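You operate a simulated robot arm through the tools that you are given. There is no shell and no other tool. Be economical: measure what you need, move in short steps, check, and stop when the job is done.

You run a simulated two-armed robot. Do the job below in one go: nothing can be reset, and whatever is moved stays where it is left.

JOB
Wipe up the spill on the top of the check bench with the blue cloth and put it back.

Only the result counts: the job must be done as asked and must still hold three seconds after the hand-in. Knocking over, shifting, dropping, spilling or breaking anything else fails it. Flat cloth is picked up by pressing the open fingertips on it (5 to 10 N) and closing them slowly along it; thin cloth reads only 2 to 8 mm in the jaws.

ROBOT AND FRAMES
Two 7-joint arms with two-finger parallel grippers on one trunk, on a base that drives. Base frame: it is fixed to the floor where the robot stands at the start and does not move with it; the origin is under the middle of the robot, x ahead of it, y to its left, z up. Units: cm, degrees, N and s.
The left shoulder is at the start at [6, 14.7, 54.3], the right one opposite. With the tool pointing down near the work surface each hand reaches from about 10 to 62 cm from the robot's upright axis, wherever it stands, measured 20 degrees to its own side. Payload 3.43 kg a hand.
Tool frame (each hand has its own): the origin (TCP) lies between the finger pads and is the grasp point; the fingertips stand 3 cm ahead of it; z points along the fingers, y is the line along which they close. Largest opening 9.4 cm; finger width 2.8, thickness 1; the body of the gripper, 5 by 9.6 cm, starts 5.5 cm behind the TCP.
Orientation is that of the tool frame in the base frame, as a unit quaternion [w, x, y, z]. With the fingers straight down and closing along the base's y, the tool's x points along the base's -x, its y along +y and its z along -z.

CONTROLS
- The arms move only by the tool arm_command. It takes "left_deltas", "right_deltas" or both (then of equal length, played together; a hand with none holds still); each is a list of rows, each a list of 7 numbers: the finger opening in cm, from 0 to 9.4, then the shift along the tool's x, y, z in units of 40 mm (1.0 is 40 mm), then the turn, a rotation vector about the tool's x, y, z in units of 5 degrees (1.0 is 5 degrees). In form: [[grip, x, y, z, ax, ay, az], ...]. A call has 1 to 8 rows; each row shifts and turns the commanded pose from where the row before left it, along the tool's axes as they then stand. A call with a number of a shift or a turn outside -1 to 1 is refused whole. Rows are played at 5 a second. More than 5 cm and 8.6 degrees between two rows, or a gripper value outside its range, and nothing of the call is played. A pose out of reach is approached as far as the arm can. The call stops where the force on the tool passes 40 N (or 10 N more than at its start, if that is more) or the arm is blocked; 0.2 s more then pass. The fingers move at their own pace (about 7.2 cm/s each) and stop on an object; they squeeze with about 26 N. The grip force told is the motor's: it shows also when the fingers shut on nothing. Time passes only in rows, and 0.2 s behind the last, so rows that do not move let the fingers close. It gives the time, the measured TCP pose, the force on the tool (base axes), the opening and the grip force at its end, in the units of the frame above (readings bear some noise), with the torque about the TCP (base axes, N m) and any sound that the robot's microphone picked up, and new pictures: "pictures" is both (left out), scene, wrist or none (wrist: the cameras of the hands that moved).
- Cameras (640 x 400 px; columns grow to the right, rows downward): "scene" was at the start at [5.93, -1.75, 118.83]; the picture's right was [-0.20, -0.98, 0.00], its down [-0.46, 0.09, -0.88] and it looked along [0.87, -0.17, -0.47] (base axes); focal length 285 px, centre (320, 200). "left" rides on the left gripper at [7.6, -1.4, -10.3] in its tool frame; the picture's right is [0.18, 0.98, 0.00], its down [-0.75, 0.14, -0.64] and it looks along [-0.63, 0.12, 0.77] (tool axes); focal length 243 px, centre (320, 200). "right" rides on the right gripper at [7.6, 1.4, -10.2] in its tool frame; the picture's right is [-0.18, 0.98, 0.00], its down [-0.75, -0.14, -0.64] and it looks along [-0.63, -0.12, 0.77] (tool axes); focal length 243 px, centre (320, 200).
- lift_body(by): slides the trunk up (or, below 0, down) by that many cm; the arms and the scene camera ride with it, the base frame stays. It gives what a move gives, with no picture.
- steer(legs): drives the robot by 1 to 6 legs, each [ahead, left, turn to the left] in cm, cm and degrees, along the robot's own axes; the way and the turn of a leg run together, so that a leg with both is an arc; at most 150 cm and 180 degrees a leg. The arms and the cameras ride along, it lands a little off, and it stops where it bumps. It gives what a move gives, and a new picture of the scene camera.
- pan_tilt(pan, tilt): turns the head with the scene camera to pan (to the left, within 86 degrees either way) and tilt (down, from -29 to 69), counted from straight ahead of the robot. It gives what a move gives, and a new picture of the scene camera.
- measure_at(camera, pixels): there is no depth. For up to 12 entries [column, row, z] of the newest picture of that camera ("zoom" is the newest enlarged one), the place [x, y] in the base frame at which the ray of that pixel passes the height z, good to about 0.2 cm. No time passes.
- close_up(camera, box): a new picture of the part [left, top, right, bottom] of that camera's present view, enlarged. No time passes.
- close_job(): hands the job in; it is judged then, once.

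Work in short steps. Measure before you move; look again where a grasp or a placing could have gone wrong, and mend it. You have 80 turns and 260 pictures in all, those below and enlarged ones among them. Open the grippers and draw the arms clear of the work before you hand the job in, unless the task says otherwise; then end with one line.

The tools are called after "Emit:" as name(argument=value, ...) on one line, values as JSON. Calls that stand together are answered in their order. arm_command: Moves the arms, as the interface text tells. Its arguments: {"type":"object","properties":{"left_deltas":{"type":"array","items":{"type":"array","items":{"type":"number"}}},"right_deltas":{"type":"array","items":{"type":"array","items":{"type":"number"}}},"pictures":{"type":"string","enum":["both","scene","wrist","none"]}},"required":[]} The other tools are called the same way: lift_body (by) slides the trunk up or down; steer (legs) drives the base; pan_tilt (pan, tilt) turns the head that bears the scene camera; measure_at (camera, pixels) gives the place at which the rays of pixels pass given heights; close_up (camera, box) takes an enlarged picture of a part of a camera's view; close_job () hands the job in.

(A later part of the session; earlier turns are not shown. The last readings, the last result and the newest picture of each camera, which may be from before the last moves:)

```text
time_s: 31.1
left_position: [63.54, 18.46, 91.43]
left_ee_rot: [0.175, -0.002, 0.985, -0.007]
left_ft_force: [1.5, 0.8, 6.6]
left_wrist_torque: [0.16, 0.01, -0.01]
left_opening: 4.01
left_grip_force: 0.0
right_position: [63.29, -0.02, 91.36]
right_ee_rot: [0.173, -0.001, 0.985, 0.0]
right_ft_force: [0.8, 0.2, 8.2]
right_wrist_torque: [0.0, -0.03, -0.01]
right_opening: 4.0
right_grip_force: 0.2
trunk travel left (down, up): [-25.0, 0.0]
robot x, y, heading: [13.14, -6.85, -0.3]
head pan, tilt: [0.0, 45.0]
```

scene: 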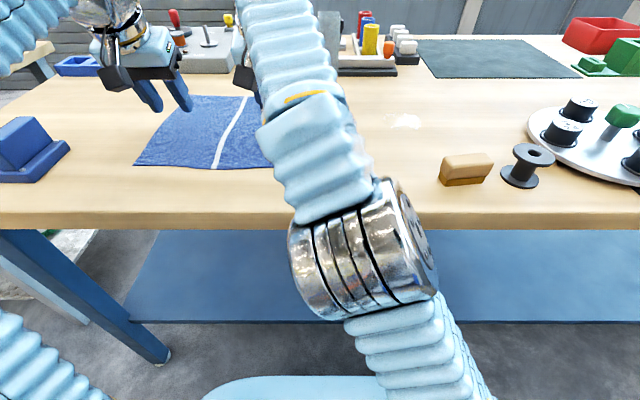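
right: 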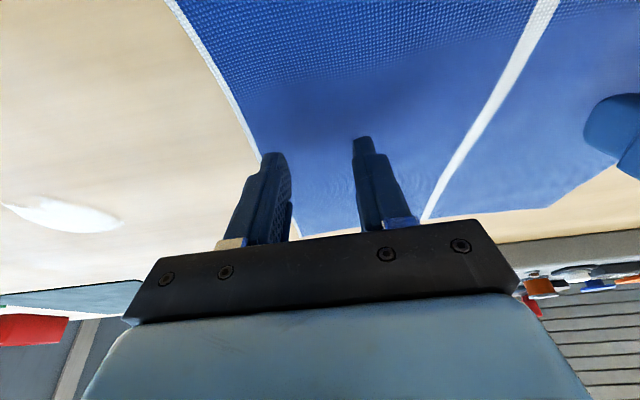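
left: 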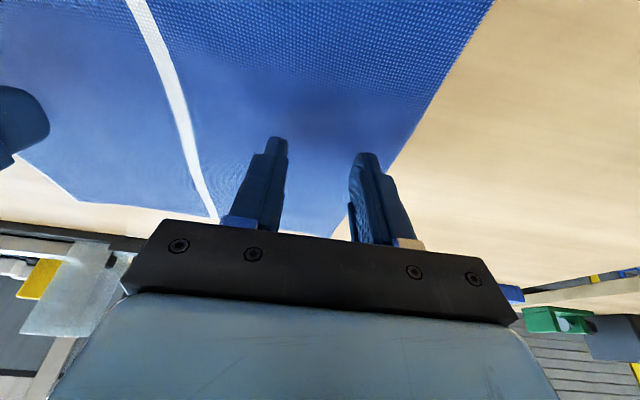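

Both press at 6.6 and 8.2 N. I now close both slowly along the cloth.

Emit:
arm_command(left_deltas=[[3.5, 0, 0, 0, 0, 0, 0], [3.0, 0, 0, 0, 0, 0, 0], [2.5, 0, 0, 0, 0, 0, 0], [2.0, 0, 0, 0, 0, 0, 0], [1.5, 0, 0, 0, 0, 0, 0], [1.0, 0, 0, 0, 0, 0, 0], [0.5, 0, 0, 0, 0, 0, 0], [0, 0, 0, 0, 0, 0, 0]], right_deltas=[[3.5, 0, 0, 0, 0, 0, 0], [3.0, 0, 0, 0, 0, 0, 0], [2.5, 0, 0, 0, 0, 0, 0], [2.0, 0, 0, 0, 0, 0, 0], [1.5, 0, 0, 0, 0, 0, 0], [1.0, 0, 0, 0, 0, 0, 0], [0.5, 0, 0, 0, 0, 0, 0], [0, 0, 0, 0, 0, 0, 0]], pictures="wrist")

```text
time_s: 32.9
left_position: [63.57, 18.32, 91.4]
left_ee_rot: [0.175, -0.002, 0.985, -0.006]
left_ft_force: [0.0, 0.5, 1.9]
left_wrist_torque: [-0.01, 0.02, 0.01]
left_opening: 0.0
left_grip_force: 26.1
right_position: [63.31, 0.01, 91.5]
right_ee_rot: [0.173, -0.001, 0.985, -0.001]
right_ft_force: [-0.6, 1.0, 3.2]
right_wrist_torque: [0.06, 0.03, 0.0]
right_opening: 0.24
right_grip_force: 26.0
trunk travel left (down, up): [-25.0, 0.0]
robot x, y, heading: [13.09, -7.04, 0.2]
head pan, tilt: [0.0, 45.0]
```

right: 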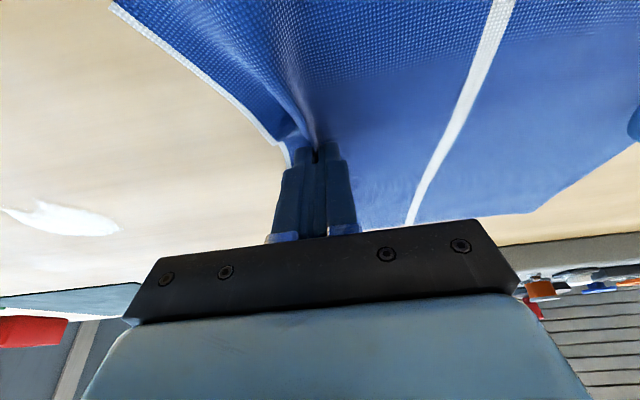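
left: 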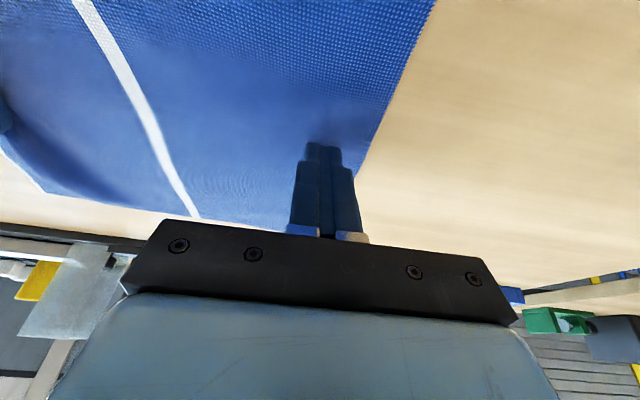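

Right holds cloth (2.4 mm), left closed on nothing. I reopen the left and press it a bit firmer.

Emit:
arm_command(left_deltas=[[2, -0.02, 0, -0.05, 0, 0, 0], [4, 0, 0, 0, 0, 0, 0], [4, 0, 0, 0, 0, 0, 0], [4, 0.02, 0, 0.05, 0, 0, 0], [4, 0.004, 0, 0.01, 0, 0, 0], [4, 0, 0, 0, 0, 0, 0]], pictures="none")

```text
time_s: 34.3
left_position: [63.65, 18.52, 91.52]
left_ee_rot: [0.176, -0.002, 0.984, -0.006]
left_ft_force: [1.4, 0.5, 6.4]
left_wrist_torque: [0.16, -0.04, -0.02]
left_opening: 4.0
left_grip_force: 0.2
right_position: [63.49, -0.05, 91.43]
right_ee_rot: [0.173, 0.0, 0.985, 0.0]
right_ft_force: [0.2, 0.5, 1.5]
right_wrist_torque: [0.02, -0.01, 0.03]
right_opening: 0.2
right_grip_force: 25.8
trunk travel left (down, up): [-25.0, 0.0]
robot x, y, heading: [13.61, -7.25, 0.1]
head pan, tilt: [0.0, 45.0]
```

6.4 N; I add a hair of downward motion during a slower close so the force does not fade.

Emit:
arm_command(left_deltas=[[4, 0.003, 0, 0.009, 0, 0, 0], [3.5, 0, 0, 0.003, 0, 0, 0], [3, 0, 0, 0.003, 0, 0, 0], [2.5, 0, 0, 0.003, 0, 0, 0], [2, 0, 0, 0.003, 0, 0, 0], [1.5, 0, 0, 0.003, 0, 0, 0], [1, 0, 0, 0.003, 0, 0, 0], [0.6, 0, 0, 0, 0, 0, 0]], pictures="none")

Emit:
arm_command(left_deltas=[[0.3, 0, 0, 0, 0, 0, 0], [0, 0, 0, 0, 0, 0, 0], [0, 0, 0, 0, 0, 0, 0]], pictures="wrist")

```text
time_s: 36.1
left_position: [63.46, 18.3, 91.42]
left_ee_rot: [0.176, -0.002, 0.984, -0.006]
left_ft_force: [-0.5, 1.0, 17.8]
left_wrist_torque: [0.07, 0.07, 0.0]
left_opening: 0.67
left_grip_force: 0.8
right_position: [63.27, -0.03, 91.38]
right_ee_rot: [0.176, -0.001, 0.984, 0.0]
right_ft_force: [0.4, -0.2, 0.0]
right_wrist_torque: [0.01, 0.01, -0.03]
right_opening: 0.23
right_grip_force: 26.3
trunk travel left (down, up): [-25.0, 0.0]
robot x, y, heading: [13.08, -7.08, 0.3]
head pan, tilt: [0.0, 45.0]
```

```text
time_s: 36.9
left_position: [63.61, 18.22, 91.43]
left_ee_rot: [0.177, -0.001, 0.984, -0.006]
left_ft_force: [0.0, -4.5, 20.5]
left_wrist_torque: [-0.12, 0.02, 0.03]
left_opening: 0.16
left_grip_force: 26.1
right_position: [63.38, -0.06, 91.51]
right_ee_rot: [0.174, -0.001, 0.985, 0.001]
right_ft_force: [-0.1, 2.3, 0.4]
right_wrist_torque: [0.06, 0.01, 0.0]
right_opening: 0.22
right_grip_force: 26.6
trunk travel left (down, up): [-25.0, 0.0]
robot x, y, heading: [12.79, -7.16, 0.0]
head pan, tilt: [0.0, 45.0]
```

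left: 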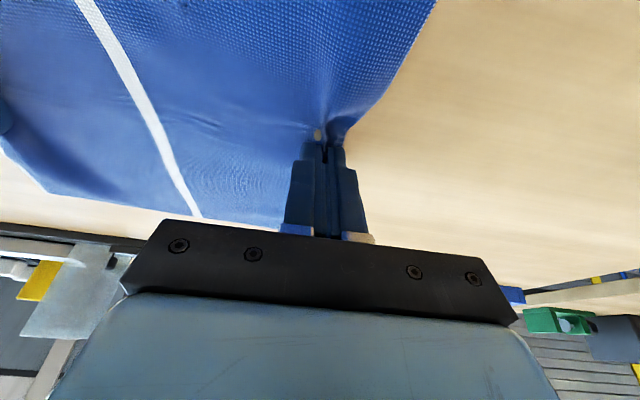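

Both hands hold the cloth (1.6 and 2.2 mm). I relieve the left, then slide both together 16 cm right and 2.8 cm ahead, keeping the cloth on the bench.

Emit:
arm_command(left_deltas=[[0, -0.015, 0, -0.042, 0, 0, 0], [0, -0.11, -0.667, 0.04, 0, 0, 0], [0, -0.11, -0.667, 0.04, 0, 0, 0], [0, -0.11, -0.667, 0.04, 0, 0, 0], [0, -0.11, -0.667, 0.04, 0, 0, 0], [0, -0.11, -0.667, 0.04, 0, 0, 0], [0, -0.11, -0.667, 0.04, 0, 0, 0]], right_deltas=[[0, 0, 0, 0, 0, 0, 0], [0, -0.11, -0.667, 0.04, 0, 0, 0], [0, -0.11, -0.667, 0.04, 0, 0, 0], [0, -0.11, -0.667, 0.04, 0, 0, 0], [0, -0.11, -0.667, 0.04, 0, 0, 0], [0, -0.11, -0.667, 0.04, 0, 0, 0], [0, -0.11, -0.667, 0.04, 0, 0, 0]])

```text
time_s: 38.5
left_position: [66.57, 2.5, 91.8]
left_ee_rot: [0.176, -0.002, 0.984, -0.007]
left_ft_force: [-0.5, -4.6, -0.5]
left_wrist_torque: [-0.16, -0.01, 0.0]
left_opening: 0.18
left_grip_force: 25.9
right_position: [66.16, -16.04, 91.51]
right_ee_rot: [0.175, -0.001, 0.985, 0.001]
right_ft_force: [-0.2, 4.2, 3.8]
right_wrist_torque: [0.12, -0.02, -0.02]
right_opening: 0.23
right_grip_force: 26.1
trunk travel left (down, up): [-25.0, 0.0]
robot x, y, heading: [12.82, -7.0, -0.1]
head pan, tilt: [0.0, 45.0]
```

scene: 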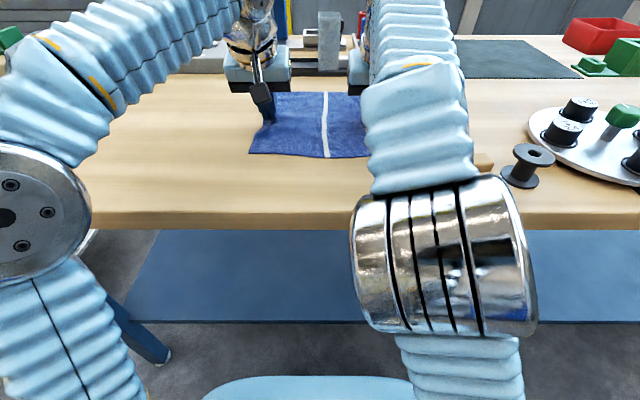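
right: 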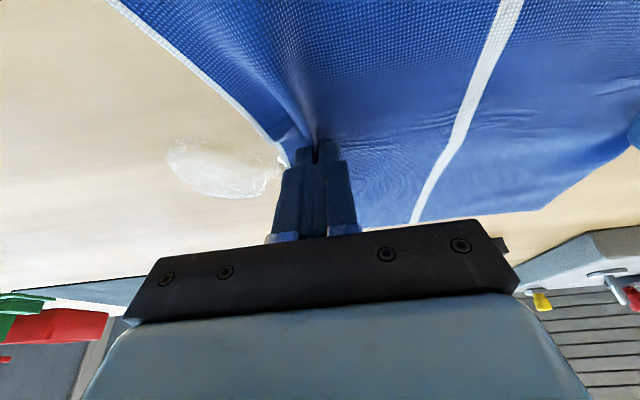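
left: 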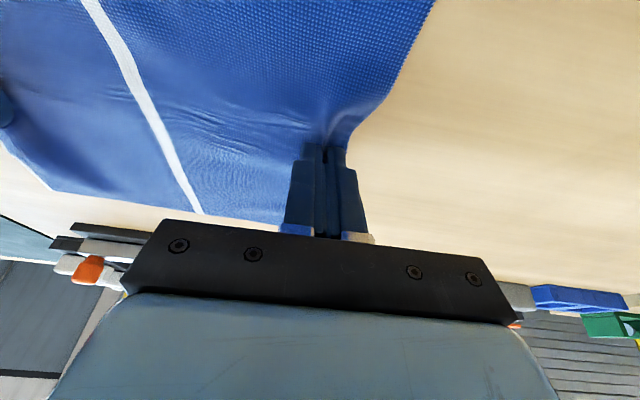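

The spill is just ahead of the right fingers at (225,165). I press the right lightly and sweep both 11 cm further right, easing 1.5 cm ahead to keep the cloth's corner clear of the brown block.

Emit:
arm_command(left_deltas=[[0, 0, 0, 0, 0, 0, 0], [0, -0.088, -0.55, 0.032, 0, 0, 0], [0, -0.088, -0.55, 0.032, 0, 0, 0], [0, -0.088, -0.55, 0.032, 0, 0, 0], [0, -0.088, -0.55, 0.032, 0, 0, 0], [0, 0, -0.55, 0, 0, 0, 0]], right_deltas=[[0, 0.005, 0, 0.014, 0, 0, 0], [0, -0.088, -0.55, 0.032, 0, 0, 0], [0, -0.088, -0.55, 0.032, 0, 0, 0], [0, -0.088, -0.55, 0.032, 0, 0, 0], [0, -0.088, -0.55, 0.032, 0, 0, 0], [0, 0, -0.55, 0, 0, 0, 0]])

```text
time_s: 39.9
left_position: [68.03, -8.6, 91.9]
left_ee_rot: [0.175, -0.002, 0.985, -0.007]
left_ft_force: [0.8, -4.1, -0.1]
left_wrist_torque: [-0.18, 0.0, -0.02]
left_opening: 0.19
left_grip_force: 25.6
right_position: [67.66, -26.97, 91.26]
right_ee_rot: [0.174, 0.0, 0.985, -0.001]
right_ft_force: [0.3, 4.6, 12.1]
right_wrist_torque: [0.18, 0.04, -0.02]
right_opening: 0.25
right_grip_force: 26.0
trunk travel left (down, up): [-25.0, 0.0]
robot x, y, heading: [13.07, -6.7, 0.1]
head pan, tilt: [0.0, 45.0]
```

scene: 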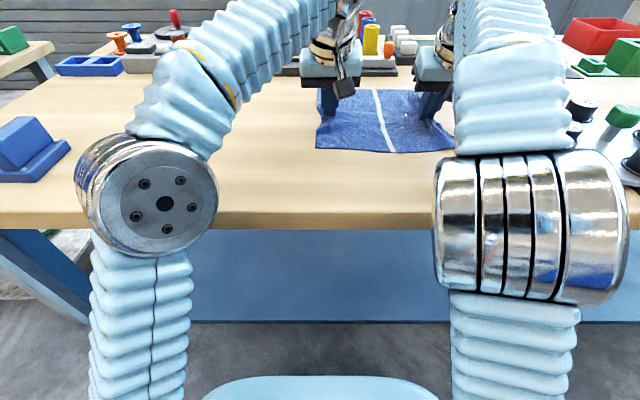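
right: 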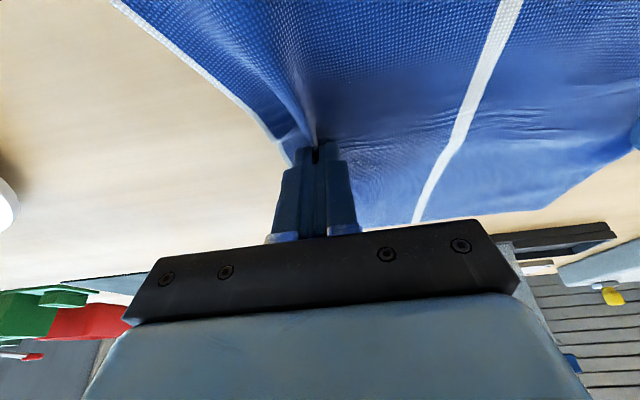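
left: 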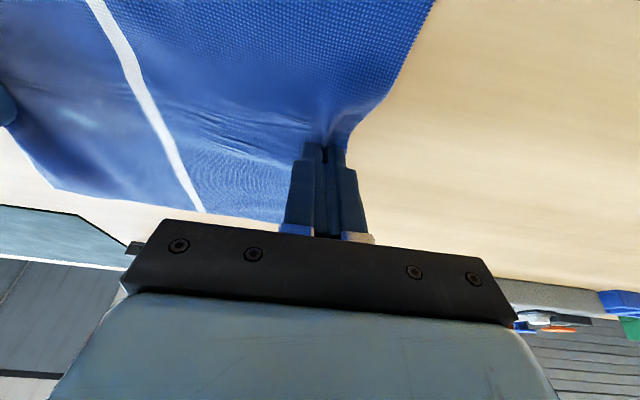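

The sweep over the spill worked with 12 N press. I wipe back in a second track about 3.5 cm nearer, then shift to a farther track.

Emit:
arm_command(left_deltas=[[0, 0.282, 0.5, -0.1026, 0, 0, 0], [0, 0.282, 0.5, -0.1026, 0, 0, 0], [0, 0.282, 0.5, -0.1026, 0, 0, 0], [0, 0, 0.62, 0, 0, 0, 0], [0, 0, 0.62, 0, 0, 0, 0], [0, -0.5875, 0, 0.214, 0, 0, 0], [0, -0.5875, 0, 0.214, 0, 0, 0]], right_deltas=[[0, 0.282, 0.5, -0.1026, 0, 0, 0], [0, 0.282, 0.5, -0.1026, 0, 0, 0], [0, 0.282, 0.5, -0.1026, 0, 0, 0], [0, 0, 0.62, 0, 0, 0, 0], [0, 0, 0.62, 0, 0, 0, 0], [0, -0.5875, 0, 0.214, 0, 0, 0], [0, -0.5875, 0, 0.214, 0, 0, 0]])

```text
time_s: 41.5
left_position: [69.2, 2.38, 91.81]
left_ee_rot: [0.177, -0.002, 0.984, -0.008]
left_ft_force: [-0.1, -2.2, 0.5]
left_wrist_torque: [-0.08, 0.01, 0.0]
left_opening: 0.17
left_grip_force: 25.3
right_position: [68.94, -15.84, 91.35]
right_ee_rot: [0.175, -0.002, 0.985, 0.0]
right_ft_force: [-4.5, 2.8, 19.1]
right_wrist_torque: [0.08, 0.16, -0.02]
right_opening: 0.23
right_grip_force: 26.6
trunk travel left (down, up): [-25.0, 0.0]
robot x, y, heading: [13.23, -6.85, -0.1]
head pan, tilt: [0.0, 45.0]
```

scene: 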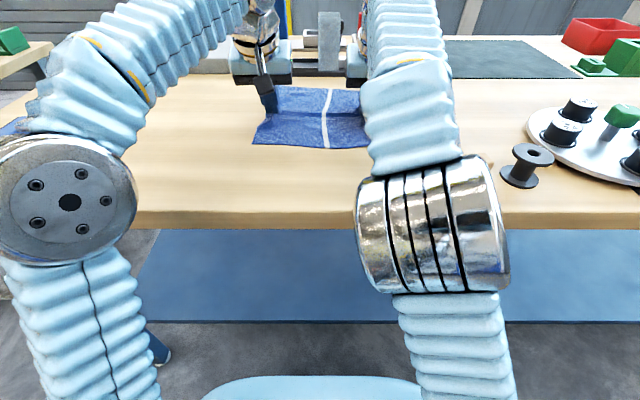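
right: 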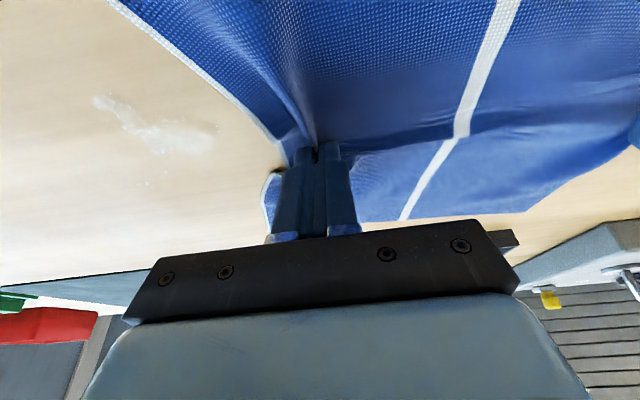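
left: 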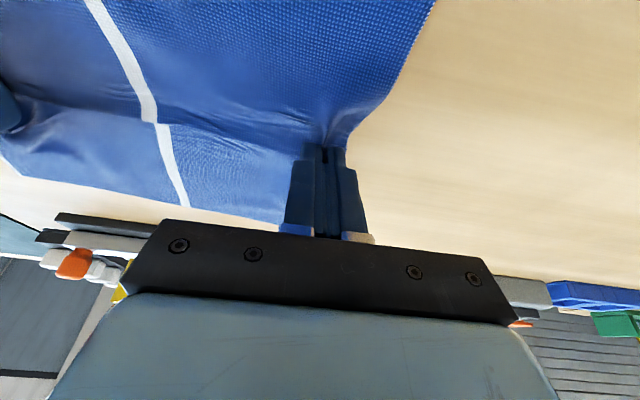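

Part of the spill is wiped; a residue remains at (100,103)–(210,145) of the right picture. I measure where.

Emit:
measure_at(camera="right", pixels=[[98, 102, 88.3], [140, 125, 88.3], [180, 150, 88.3], [212, 128, 88.3], [155, 115, 88.3]])

Emit:
close_up(camera="right", box=[40, 60, 280, 210])

```text
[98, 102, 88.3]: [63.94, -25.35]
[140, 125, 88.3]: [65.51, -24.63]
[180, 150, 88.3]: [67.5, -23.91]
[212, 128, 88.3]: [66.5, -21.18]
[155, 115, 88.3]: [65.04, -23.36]
```

```text
2.67 times, centred on (160, 135) of right
```

zoom: 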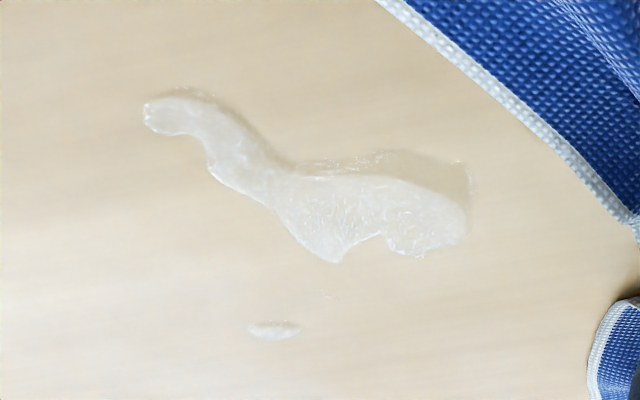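

Residue lies at x 64–67.5, y −21 to −25.4, plus a dot near x 69. I sweep right along the far track, then back along x≈66.7.

Emit:
arm_command(left_deltas=[[0, 0, -0.675, 0, 0, 0, 0], [0, 0, -0.675, 0, 0, 0, 0], [0, 0, -0.675, 0, 0, 0, 0], [0, 0, -0.675, 0, 0, 0, 0], [0, 0.4465, 0, -0.1625, 0, 0, 0], [0, 0, 0.75, 0, 0, 0, 0], [0, 0, 0.75, 0, 0, 0, 0], [0, 0, 0.75, 0, 0, 0, 0]], right_deltas=[[0, -0.003, -0.675, -0.008, 0, 0, 0], [0, 0, -0.675, 0, 0, 0, 0], [0, 0, -0.675, 0, 0, 0, 0], [0, 0, -0.675, 0, 0, 0, 0], [0, 0.4465, 0, -0.1625, 0, 0, 0], [0, 0, 0.75, 0, 0, 0, 0], [0, 0, 0.75, 0, 0, 0, 0], [0, 0, 0.75, 0, 0, 0, 0]])

Emit:
close_up(camera="right", box=[20, 40, 300, 215])

```text
time_s: 43.3
left_position: [67.34, 0.49, 91.79]
left_ee_rot: [0.175, -0.001, 0.984, -0.006]
left_ft_force: [-1.1, -3.6, -0.3]
left_wrist_torque: [-0.08, -0.02, 0.06]
left_opening: 0.19
left_grip_force: 26.0
right_position: [67.04, -17.91, 91.28]
right_ee_rot: [0.174, -0.001, 0.985, 0.001]
right_ft_force: [-1.5, 2.0, 10.9]
right_wrist_torque: [0.1, 0.09, 0.0]
right_opening: 0.22
right_grip_force: 26.0
trunk travel left (down, up): [-25.0, 0.0]
robot x, y, heading: [13.2, -7.06, 0.1]
head pan, tilt: [0.0, 45.0]
```

scene: 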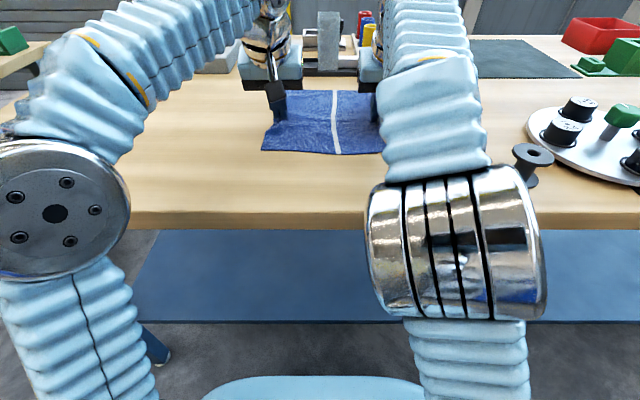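
right: 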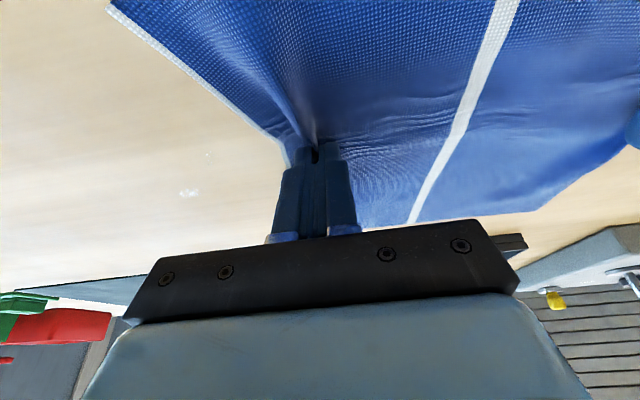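
left: 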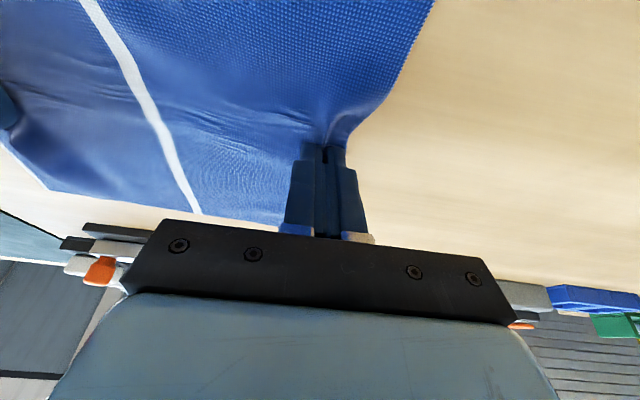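

```text
2.29 times, centred on (160, 128) of right
```

zoom: 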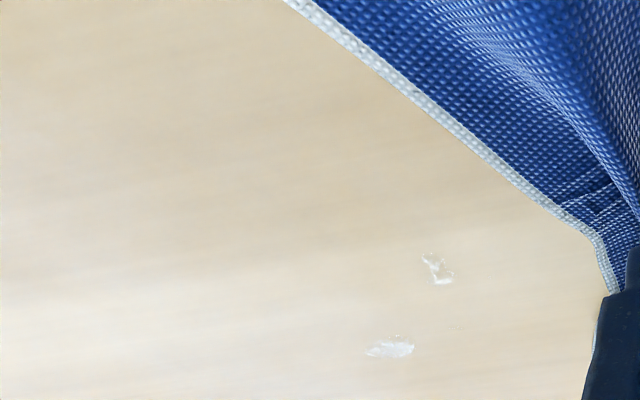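

Nearly clean: two small dots remain at zoom (390,347) and (437,268). I measure them.

Emit:
measure_at(camera="zoom", pixels=[[390, 347, 88.3], [437, 268, 88.3]])

```text
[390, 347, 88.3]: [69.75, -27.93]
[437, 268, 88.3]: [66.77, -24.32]
```

Emit:
measure_at(camera="right", pixels=[[189, 193, 88.3], [211, 158, 88.3], [290, 160, 88.3], [316, 155, 88.3]])

```text
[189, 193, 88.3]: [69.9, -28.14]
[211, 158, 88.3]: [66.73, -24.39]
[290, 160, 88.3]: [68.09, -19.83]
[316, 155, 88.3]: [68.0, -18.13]
```

Dots at (69.8,−28) and (66.7,−24.4). I sweep through both with the right fingers, both hands together.

Emit:
arm_command(left_deltas=[[0, 0, -0.75, 0, 0, 0, 0], [0, 0, -0.75, 0, 0, 0, 0], [0, -0.294, -0.3125, 0.107, 0, 0, 0], [0, -0.294, -0.3125, 0.107, 0, 0, 0], [0, 0, -0.5, 0, 0, 0, 0], [0, 0, -0.5, 0, 0, 0, 0], [0, 0, 0.5, 0, 0, 0, 0], [0, 0, 0.5, 0, 0, 0, 0]], right_deltas=[[0, 0, -0.75, 0, 0, 0, 0], [0, 0, -0.75, 0, 0, 0, 0], [0, -0.294, -0.3125, 0.107, 0, 0, 0], [0, -0.294, -0.3125, 0.107, 0, 0, 0], [0, 0, -0.5, 0, 0, 0, 0], [0, 0, -0.5, 0, 0, 0, 0], [0, 0, 0.5, 0, 0, 0, 0], [0, 0, 0.5, 0, 0, 0, 0]], pictures="none")

Emit:
arm_command(left_deltas=[[0, 0.294, 0.3125, -0.107, 0, 0, 0], [0, 0.294, 0.3125, -0.107, 0, 0, 0], [0, 0, 0.75, 0, 0, 0, 0], [0, 0, 0.75, 0, 0, 0, 0], [0, 0, 0.75, 0, 0, 0, 0]], right_deltas=[[0, 0.294, 0.3125, -0.107, 0, 0, 0], [0, 0.294, 0.3125, -0.107, 0, 0, 0], [0, 0, 0.75, 0, 0, 0, 0], [0, 0, 0.75, 0, 0, 0, 0], [0, 0, 0.75, 0, 0, 0, 0]])

Emit:
close_up(camera="right", box=[20, 40, 300, 215])

```text
time_s: 45.1
left_position: [69.94, -8.05, 91.71]
left_ee_rot: [0.175, -0.002, 0.984, -0.006]
left_ft_force: [0.2, -3.6, -0.4]
left_wrist_torque: [-0.09, -0.01, 0.05]
left_opening: 0.18
left_grip_force: 25.5
right_position: [69.69, -26.34, 91.44]
right_ee_rot: [0.175, -0.001, 0.985, 0.0]
right_ft_force: [-0.3, 2.6, 11.2]
right_wrist_torque: [0.1, 0.04, 0.0]
right_opening: 0.26
right_grip_force: 26.3
trunk travel left (down, up): [-25.0, 0.0]
robot x, y, heading: [12.9, -6.93, -0.1]
head pan, tilt: [0.0, 45.0]
```

```text
time_s: 46.3
left_position: [67.4, 3.29, 91.71]
left_ee_rot: [0.175, -0.002, 0.985, -0.006]
left_ft_force: [0.5, -2.9, -0.8]
left_wrist_torque: [-0.05, -0.02, -0.02]
left_opening: 0.18
left_grip_force: 26.0
right_position: [67.04, -14.7, 91.5]
right_ee_rot: [0.173, -0.001, 0.985, 0.0]
right_ft_force: [-0.6, 2.4, 9.9]
right_wrist_torque: [0.1, 0.03, -0.02]
right_opening: 0.23
right_grip_force: 26.4
trunk travel left (down, up): [-25.0, 0.0]
robot x, y, heading: [12.67, -6.76, -0.0]
head pan, tilt: [0.0, 45.0]
```

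scene: 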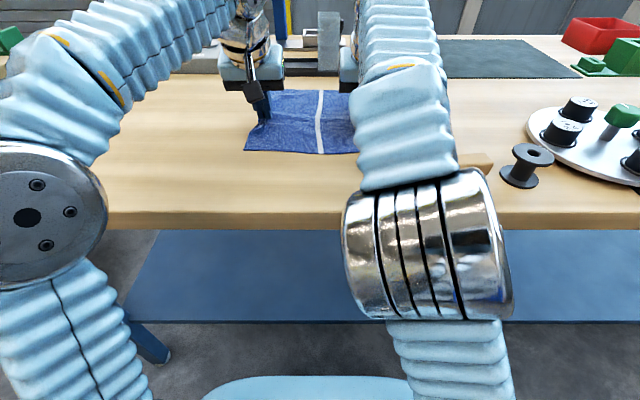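
right: 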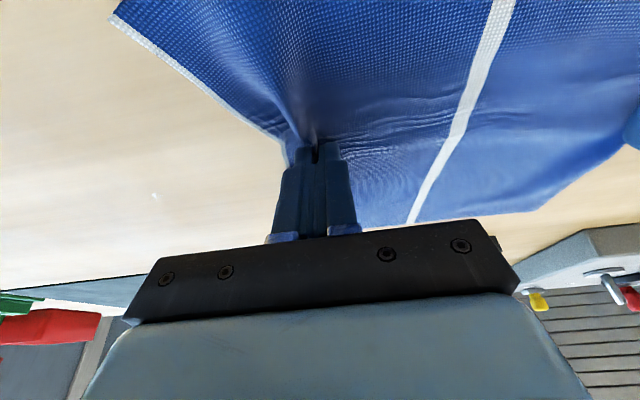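
left: 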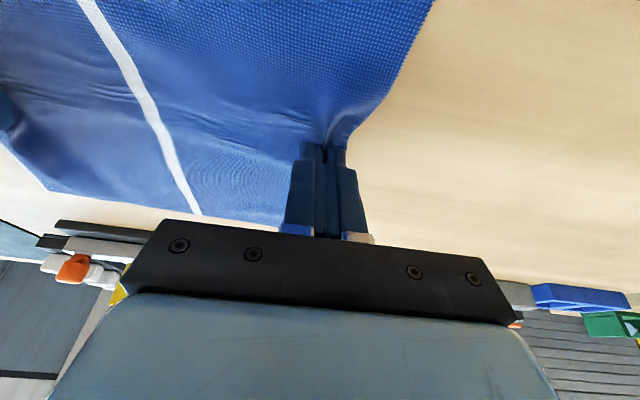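

```text
2.29 times, centred on (160, 128) of right
```

zoom: 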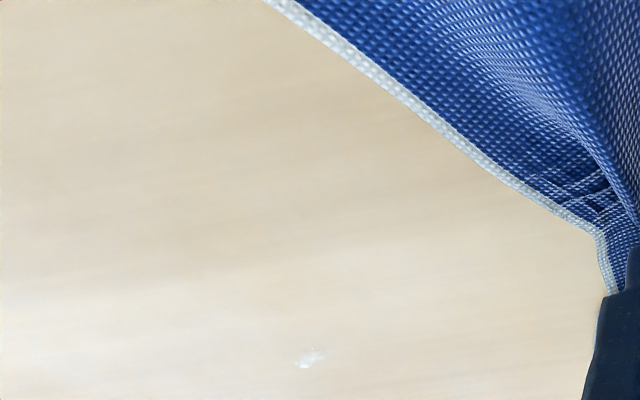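

One speck remains at zoom (308,358); I measure it.

Emit:
measure_at(camera="zoom", pixels=[[308, 358, 88.3]])

```text
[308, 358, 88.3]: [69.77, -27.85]
```

I sweep once more through (69.8,−27.9) with the tips about 1.3 cm farther.

Emit:
arm_command(left_deltas=[[0, -0.47, -0.75, 0.171, 0, 0, 0], [0, -0.47, -0.75, 0.171, 0, 0, 0], [0, 0, -0.75, 0, 0, 0, 0], [0, 0, -0.75, 0, 0, 0, 0], [0, 0, -0.75, 0, 0, 0, 0], [0, 0.188, -0.25, -0.068, 0, 0, 0], [0, 0, 0.75, 0, 0, 0, 0], [0, 0, 0.75, 0, 0, 0, 0]], right_deltas=[[0, -0.47, -0.75, 0.178, 0, 0, 0], [0, -0.47, -0.75, 0.171, 0, 0, 0], [0, 0, -0.75, 0, 0, 0, 0], [0, 0, -0.75, 0, 0, 0, 0], [0, 0, -0.75, 0, 0, 0, 0], [0, 0.188, -0.25, -0.068, 0, 0, 0], [0, 0, 0.75, 0, 0, 0, 0], [0, 0, 0.75, 0, 0, 0, 0]], pictures="none")

Emit:
arm_command(left_deltas=[[0, 0.353, 0.75, -0.128, 0, 0, 0], [0, 0.353, 0.75, -0.128, 0, 0, 0], [0, 0, 0.75, 0, 0, 0, 0]], right_deltas=[[0, 0.353, 0.75, -0.128, 0, 0, 0], [0, 0.353, 0.75, -0.128, 0, 0, 0], [0, 0, 0.75, 0, 0, 0, 0]])

Emit:
close_up(camera="right", box=[20, 40, 300, 215])

```text
time_s: 48.1
left_position: [70.49, -6.59, 91.77]
left_ee_rot: [0.175, -0.002, 0.984, -0.007]
left_ft_force: [-0.6, -3.4, 0.1]
left_wrist_torque: [-0.04, -0.02, 0.01]
left_opening: 0.21
left_grip_force: 25.4
right_position: [70.41, -24.85, 91.32]
right_ee_rot: [0.175, -0.001, 0.985, 0.001]
right_ft_force: [-2.6, 3.5, 11.5]
right_wrist_torque: [0.12, 0.05, 0.04]
right_opening: 0.23
right_grip_force: 26.2
trunk travel left (down, up): [-25.0, 0.0]
robot x, y, heading: [13.02, -7.57, -0.3]
head pan, tilt: [0.0, 45.0]
```

```text
time_s: 48.9
left_position: [67.57, 2.53, 91.58]
left_ee_rot: [0.176, -0.002, 0.984, -0.006]
left_ft_force: [0.7, -3.1, 0.0]
left_wrist_torque: [-0.08, 0.01, 0.05]
left_opening: 0.2
left_grip_force: 26.7
right_position: [67.45, -15.84, 91.33]
right_ee_rot: [0.174, -0.001, 0.985, 0.0]
right_ft_force: [-0.3, 0.6, 14.3]
right_wrist_torque: [0.02, 0.02, 0.01]
right_opening: 0.25
right_grip_force: 26.5
trunk travel left (down, up): [-25.0, 0.0]
robot x, y, heading: [13.24, -6.66, -0.1]
head pan, tilt: [0.0, 45.0]
```

scene: 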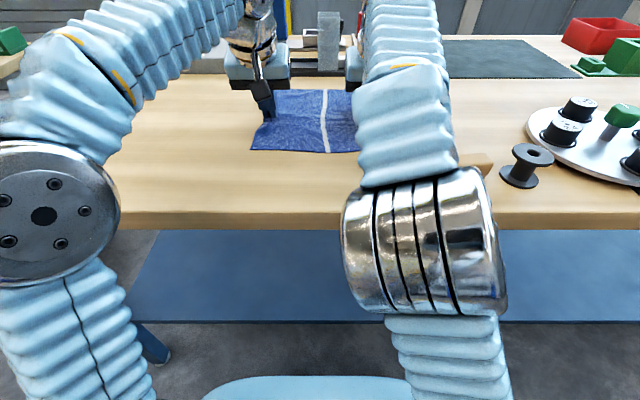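
right: 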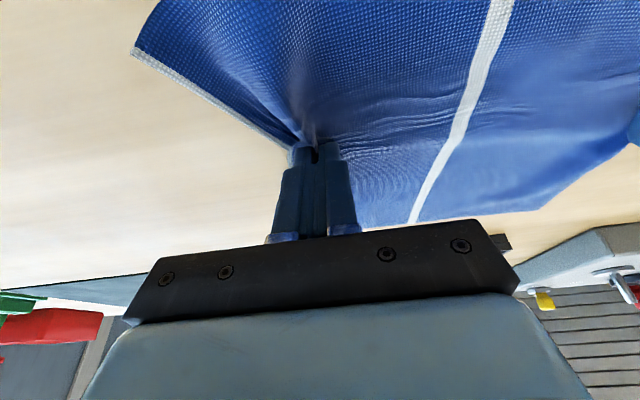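
left: 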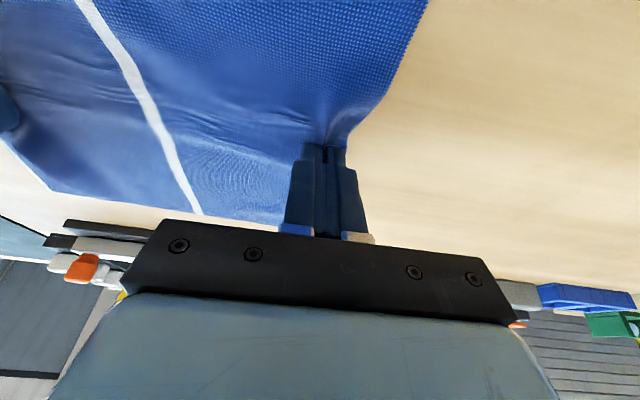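

```text
2.29 times, centred on (160, 128) of right
```

zoom: 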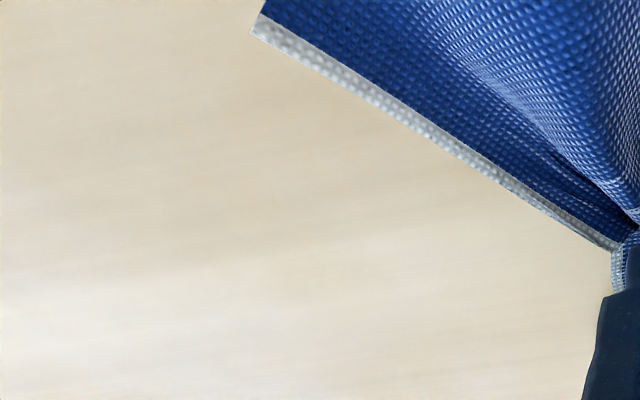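

The bench is clean there. I ease the right press and carry both hands back together by +15.8 cm left and −4 cm to the cloth's original place.

Emit:
arm_command(left_deltas=[[0, 0, 0, 0, 0, 0, 0], [0, 0.188, 0.79, -0.0684, 0, 0, 0], [0, 0.188, 0.79, -0.0684, 0, 0, 0], [0, 0.188, 0.79, -0.0684, 0, 0, 0], [0, 0.188, 0.79, -0.0684, 0, 0, 0], [0, 0.188, 0.79, -0.0684, 0, 0, 0]], right_deltas=[[0, -0.009, 0, -0.0235, 0, 0, 0], [0, 0.188, 0.79, -0.0684, 0, 0, 0], [0, 0.188, 0.79, -0.0684, 0, 0, 0], [0, 0.188, 0.79, -0.0684, 0, 0, 0], [0, 0.188, 0.79, -0.0684, 0, 0, 0], [0, 0.188, 0.79, -0.0684, 0, 0, 0]])

Emit:
close_up(camera="right", box=[0, 80, 240, 230])

```text
time_s: 50.3
left_position: [63.56, 18.41, 91.55]
left_ee_rot: [0.176, -0.001, 0.984, -0.007]
left_ft_force: [-0.5, -3.2, -0.5]
left_wrist_torque: [-0.04, -0.01, 0.01]
left_opening: 0.19
left_grip_force: 26.5
right_position: [63.45, 0.04, 91.4]
right_ee_rot: [0.175, 0.0, 0.985, 0.001]
right_ft_force: [-0.5, 3.2, 2.5]
right_wrist_torque: [0.2, 0.02, 0.01]
right_opening: 0.24
right_grip_force: 25.9
trunk travel left (down, up): [-25.0, 0.0]
robot x, y, heading: [12.82, -6.94, -0.1]
head pan, tilt: [0.0, 45.0]
```

scene: 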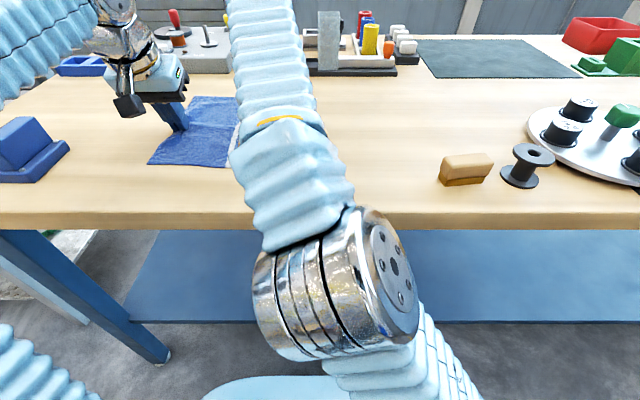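
right: 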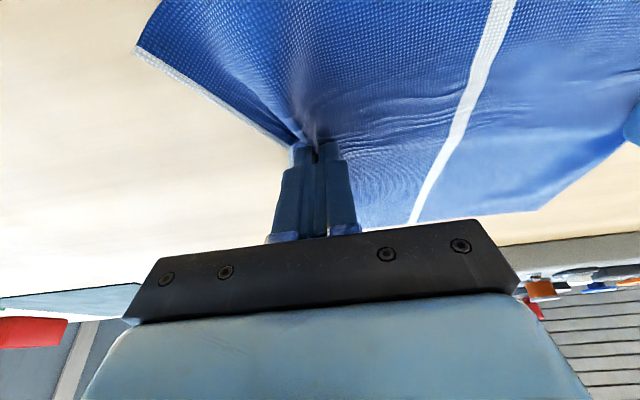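
left: 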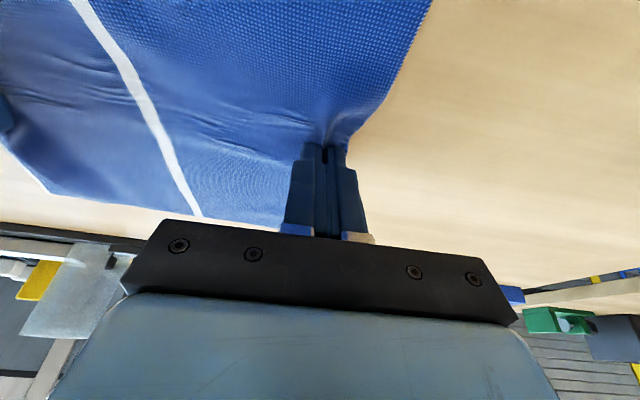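

```text
2.67 times, centred on (120, 155) of right
```

zoom: 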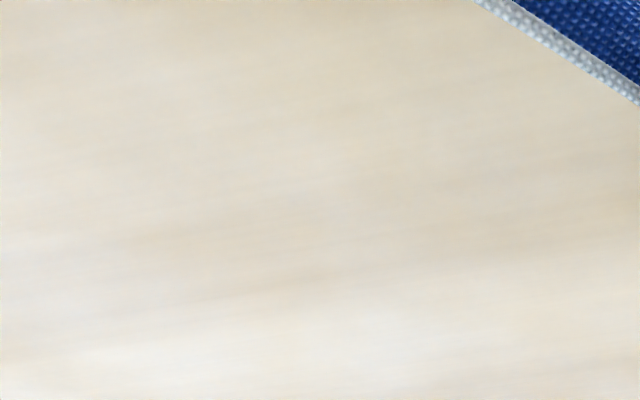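

Bench is clean and hands are back at the pick points. I press lightly and open slowly to 4 cm, which spreads the pinched folds flat again.

Emit:
arm_command(left_deltas=[[0, 0.009, 0, 0.0235, 0, 0, 0], [0.5, 0, 0, 0, 0, 0, 0], [1, 0, 0, 0, 0, 0, 0], [1.6, 0, 0, 0, 0, 0, 0], [2.2, 0, 0, 0, 0, 0, 0], [2.8, 0, 0, 0, 0, 0, 0], [3.4, 0, 0, 0, 0, 0, 0], [4.0, 0, 0, 0, 0, 0, 0]], right_deltas=[[0, 0.004, 0, 0.012, 0, 0, 0], [0.5, 0, 0, 0, 0, 0, 0], [1, 0, 0, 0, 0, 0, 0], [1.6, 0, 0, 0, 0, 0, 0], [2.2, 0, 0, 0, 0, 0, 0], [2.8, 0, 0, 0, 0, 0, 0], [3.4, 0, 0, 0, 0, 0, 0], [4.0, 0, 0, 0, 0, 0, 0]], pictures="wrist")

```text
time_s: 52.1
left_position: [63.55, 18.27, 91.44]
left_ee_rot: [0.176, -0.002, 0.984, -0.006]
left_ft_force: [-0.3, -2.3, 9.2]
left_wrist_torque: [0.16, 0.01, -0.01]
left_opening: 3.9
left_grip_force: 0.0
right_position: [63.39, -0.01, 91.43]
right_ee_rot: [0.175, -0.001, 0.985, 0.0]
right_ft_force: [-0.4, 1.8, 5.1]
right_wrist_torque: [-0.03, 0.0, 0.03]
right_opening: 3.87
right_grip_force: 0.1
trunk travel left (down, up): [-25.0, 0.0]
robot x, y, heading: [12.96, -7.12, 0.1]
head pan, tilt: [0.0, 45.0]
```

right: 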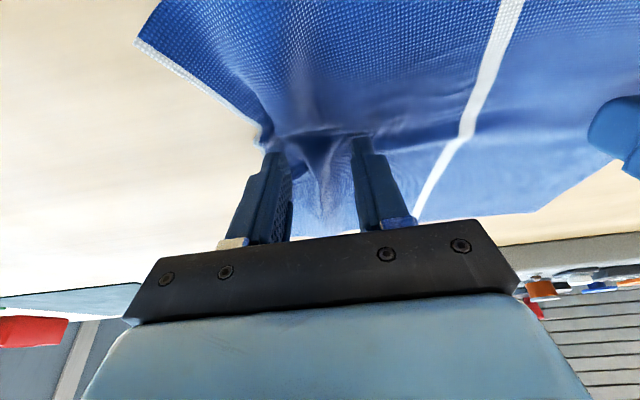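
left: 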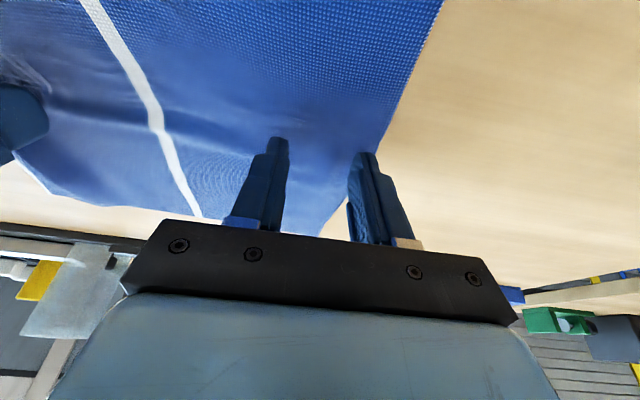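

The folds spread. I lift both hands straight up 4 cm and check the cloth stays.

Emit:
arm_command(left_deltas=[[4, -0.0855, 0, -0.235, 0, 0, 0], [4, -0.0855, 0, -0.235, 0, 0, 0], [4, -0.17, 0, -0.47, 0, 0, 0]], right_deltas=[[4, -0.0855, 0, -0.235, 0, 0, 0], [4, -0.0855, 0, -0.235, 0, 0, 0], [4, -0.17, 0, -0.47, 0, 0, 0]], pictures="wrist")

```text
time_s: 52.9
left_position: [63.54, 18.36, 95.35]
left_ee_rot: [0.174, -0.003, 0.985, -0.006]
left_ft_force: [0.7, 0.6, -0.3]
left_wrist_torque: [-0.01, -0.01, -0.02]
left_opening: 4.0
left_grip_force: 0.1
right_position: [63.32, -0.05, 95.35]
right_ee_rot: [0.173, 0.0, 0.985, 0.0]
right_ft_force: [0.4, 0.4, -0.2]
right_wrist_torque: [0.0, -0.01, 0.03]
right_opening: 4.02
right_grip_force: 0.0
trunk travel left (down, up): [-25.0, 0.0]
robot x, y, heading: [13.2, -6.89, -0.2]
head pan, tilt: [0.0, 45.0]
```

right: 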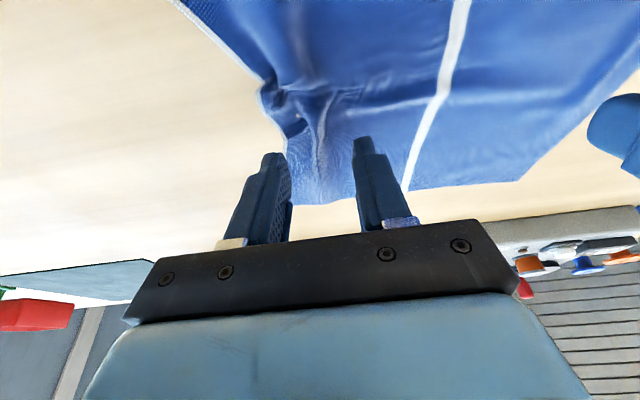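
left: 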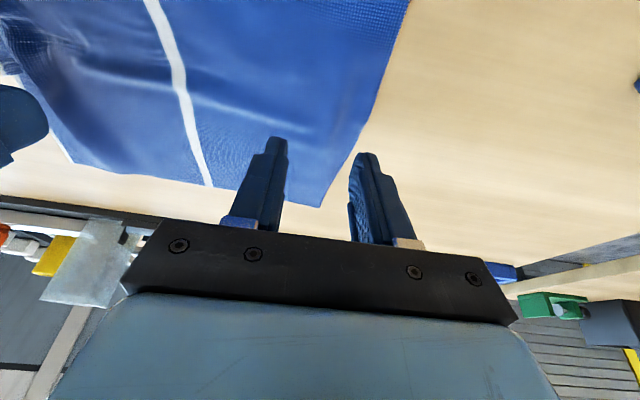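

Both free. I retract both hands along the way they came and look at the whole cloth.

Emit:
arm_command(left_deltas=[[4, 0.583, 0, -0.372, 0, 0, 0], [4, 0.583, 0.15, -0.372, 0, 0, 0], [4, 0.583, 0.15, -0.372, 0, 0, 0], [4, 0.583, 0.15, -0.3, 0, 0, 0], [4, 0.583, 0.3, -0.2, 0, 0, 0], [4, 0.583, 0.3, -0.2, 0, 0, 0]], right_deltas=[[4, 0.72, -0.865, -0.453, 0, 0, 0], [4, 0.72, -0.865, -0.453, 0, 0, 0], [4, 0.72, -0.865, -0.453, 0, 0, 0], [4, 0.72, -0.865, -0.453, 0, 0, 0], [4, 0.72, -0.865, -0.453, 0, 0, 0], [4, 0.72, -0.865, -0.453, 0, 0, 0]], pictures="scene")

Emit:
close_up(camera="scene", box=[100, 70, 340, 220])

Emit:
close_up(camera="scene", box=[320, 80, 480, 180])

```text
time_s: 54.3
left_position: [47.91, 22.68, 97.16]
left_ee_rot: [0.175, -0.002, 0.984, -0.007]
left_ft_force: [-0.6, -0.1, -0.1]
left_wrist_torque: [0.0, 0.0, 0.0]
left_opening: 4.01
left_grip_force: 0.1
right_position: [43.48, -20.84, 99.55]
right_ee_rot: [0.173, 0.0, 0.985, 0.0]
right_ft_force: [0.5, -0.3, -0.7]
right_wrist_torque: [0.01, 0.05, -0.02]
right_opening: 3.97
right_grip_force: 0.1
trunk travel left (down, up): [-25.0, 0.0]
robot x, y, heading: [13.18, -7.19, 0.3]
head pan, tilt: [0.0, 45.0]
```

scene: 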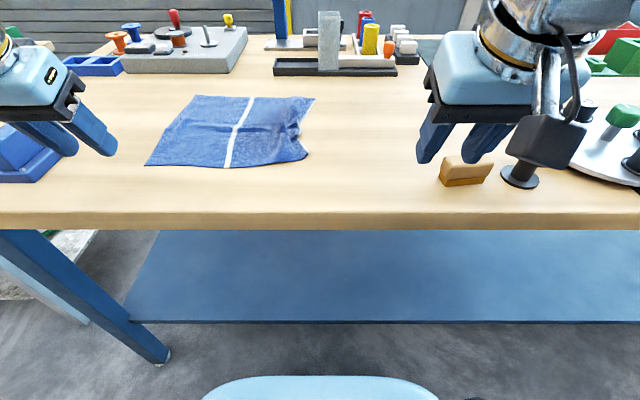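

```text
2.67 times, centred on (220, 145) of scene
```

zoom: 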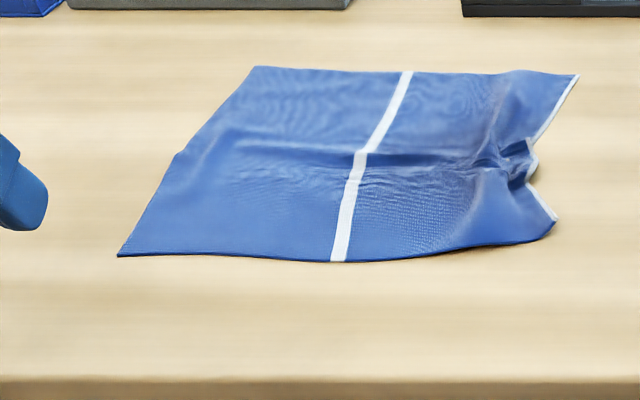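

```text
4.00 times, centred on (400, 130) of scene
```

zoom: 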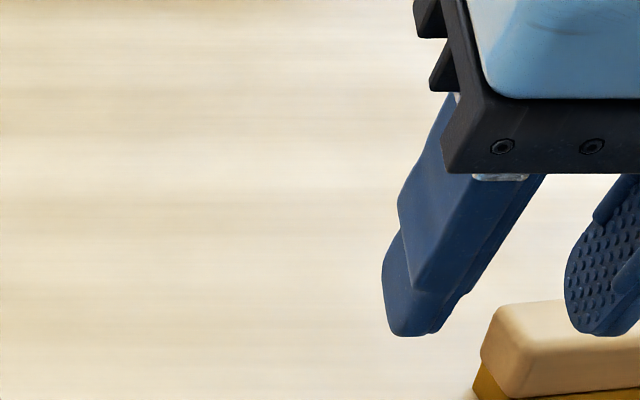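

The cloth lies nearly flat at its old place with a small pucker at the right edge. I measure its corners against the original.

Emit:
measure_at(camera="scene", pixels=[[145, 165, 88.4], [196, 95, 88.4], [315, 99, 88.4], [308, 154, 89], [228, 168, 88.4]])

Emit:
arm_command(right_deltas=[[4, 0, -0.9, 0, 0, 0, 0], [4, 0.2, -0.9, 0, 0, 0, 0]], pictures="scene")

Emit:
close_up(camera="scene", box=[350, 80, 510, 180])

```text
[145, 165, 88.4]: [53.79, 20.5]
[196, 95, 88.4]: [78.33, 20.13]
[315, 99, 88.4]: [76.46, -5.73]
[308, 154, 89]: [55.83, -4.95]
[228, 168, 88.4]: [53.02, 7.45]
```

```text
time_s: 54.9
left_position: [47.95, 22.48, 97.23]
left_ee_rot: [0.175, -0.002, 0.984, -0.007]
left_ft_force: [-0.7, 0.2, -0.1]
left_wrist_torque: [0.02, 0.04, -0.02]
left_opening: 4.01
left_grip_force: 0.1
right_position: [42.78, -28.15, 99.3]
right_ee_rot: [0.174, -0.001, 0.985, 0.0]
right_ft_force: [0.7, 0.7, 0.1]
right_wrist_torque: [-0.03, -0.01, 0.0]
right_opening: 4.04
right_grip_force: 0.1
trunk travel left (down, up): [-25.0, 0.0]
robot x, y, heading: [13.35, -6.92, 0.3]
head pan, tilt: [0.0, 45.0]
```

scene: 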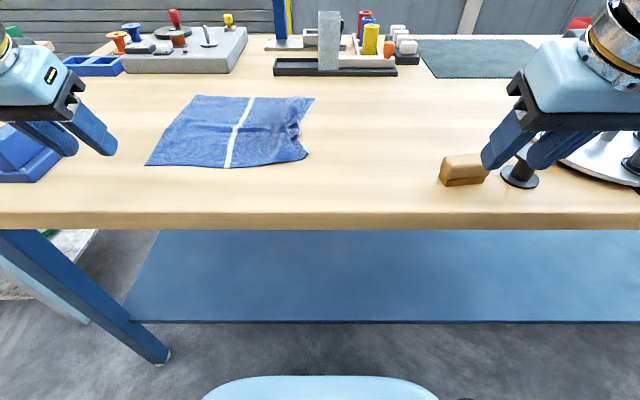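

```text
4.00 times, centred on (430, 130) of scene
```

zoom: 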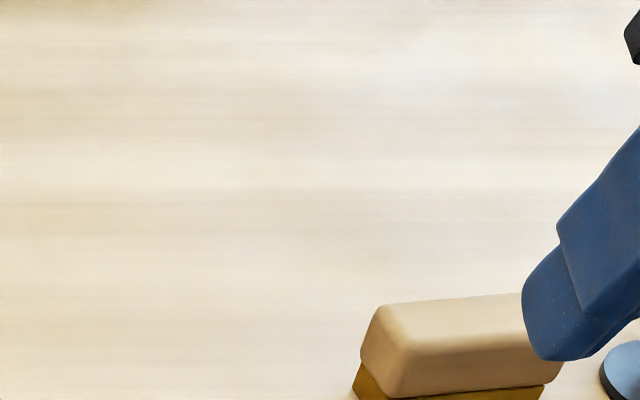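

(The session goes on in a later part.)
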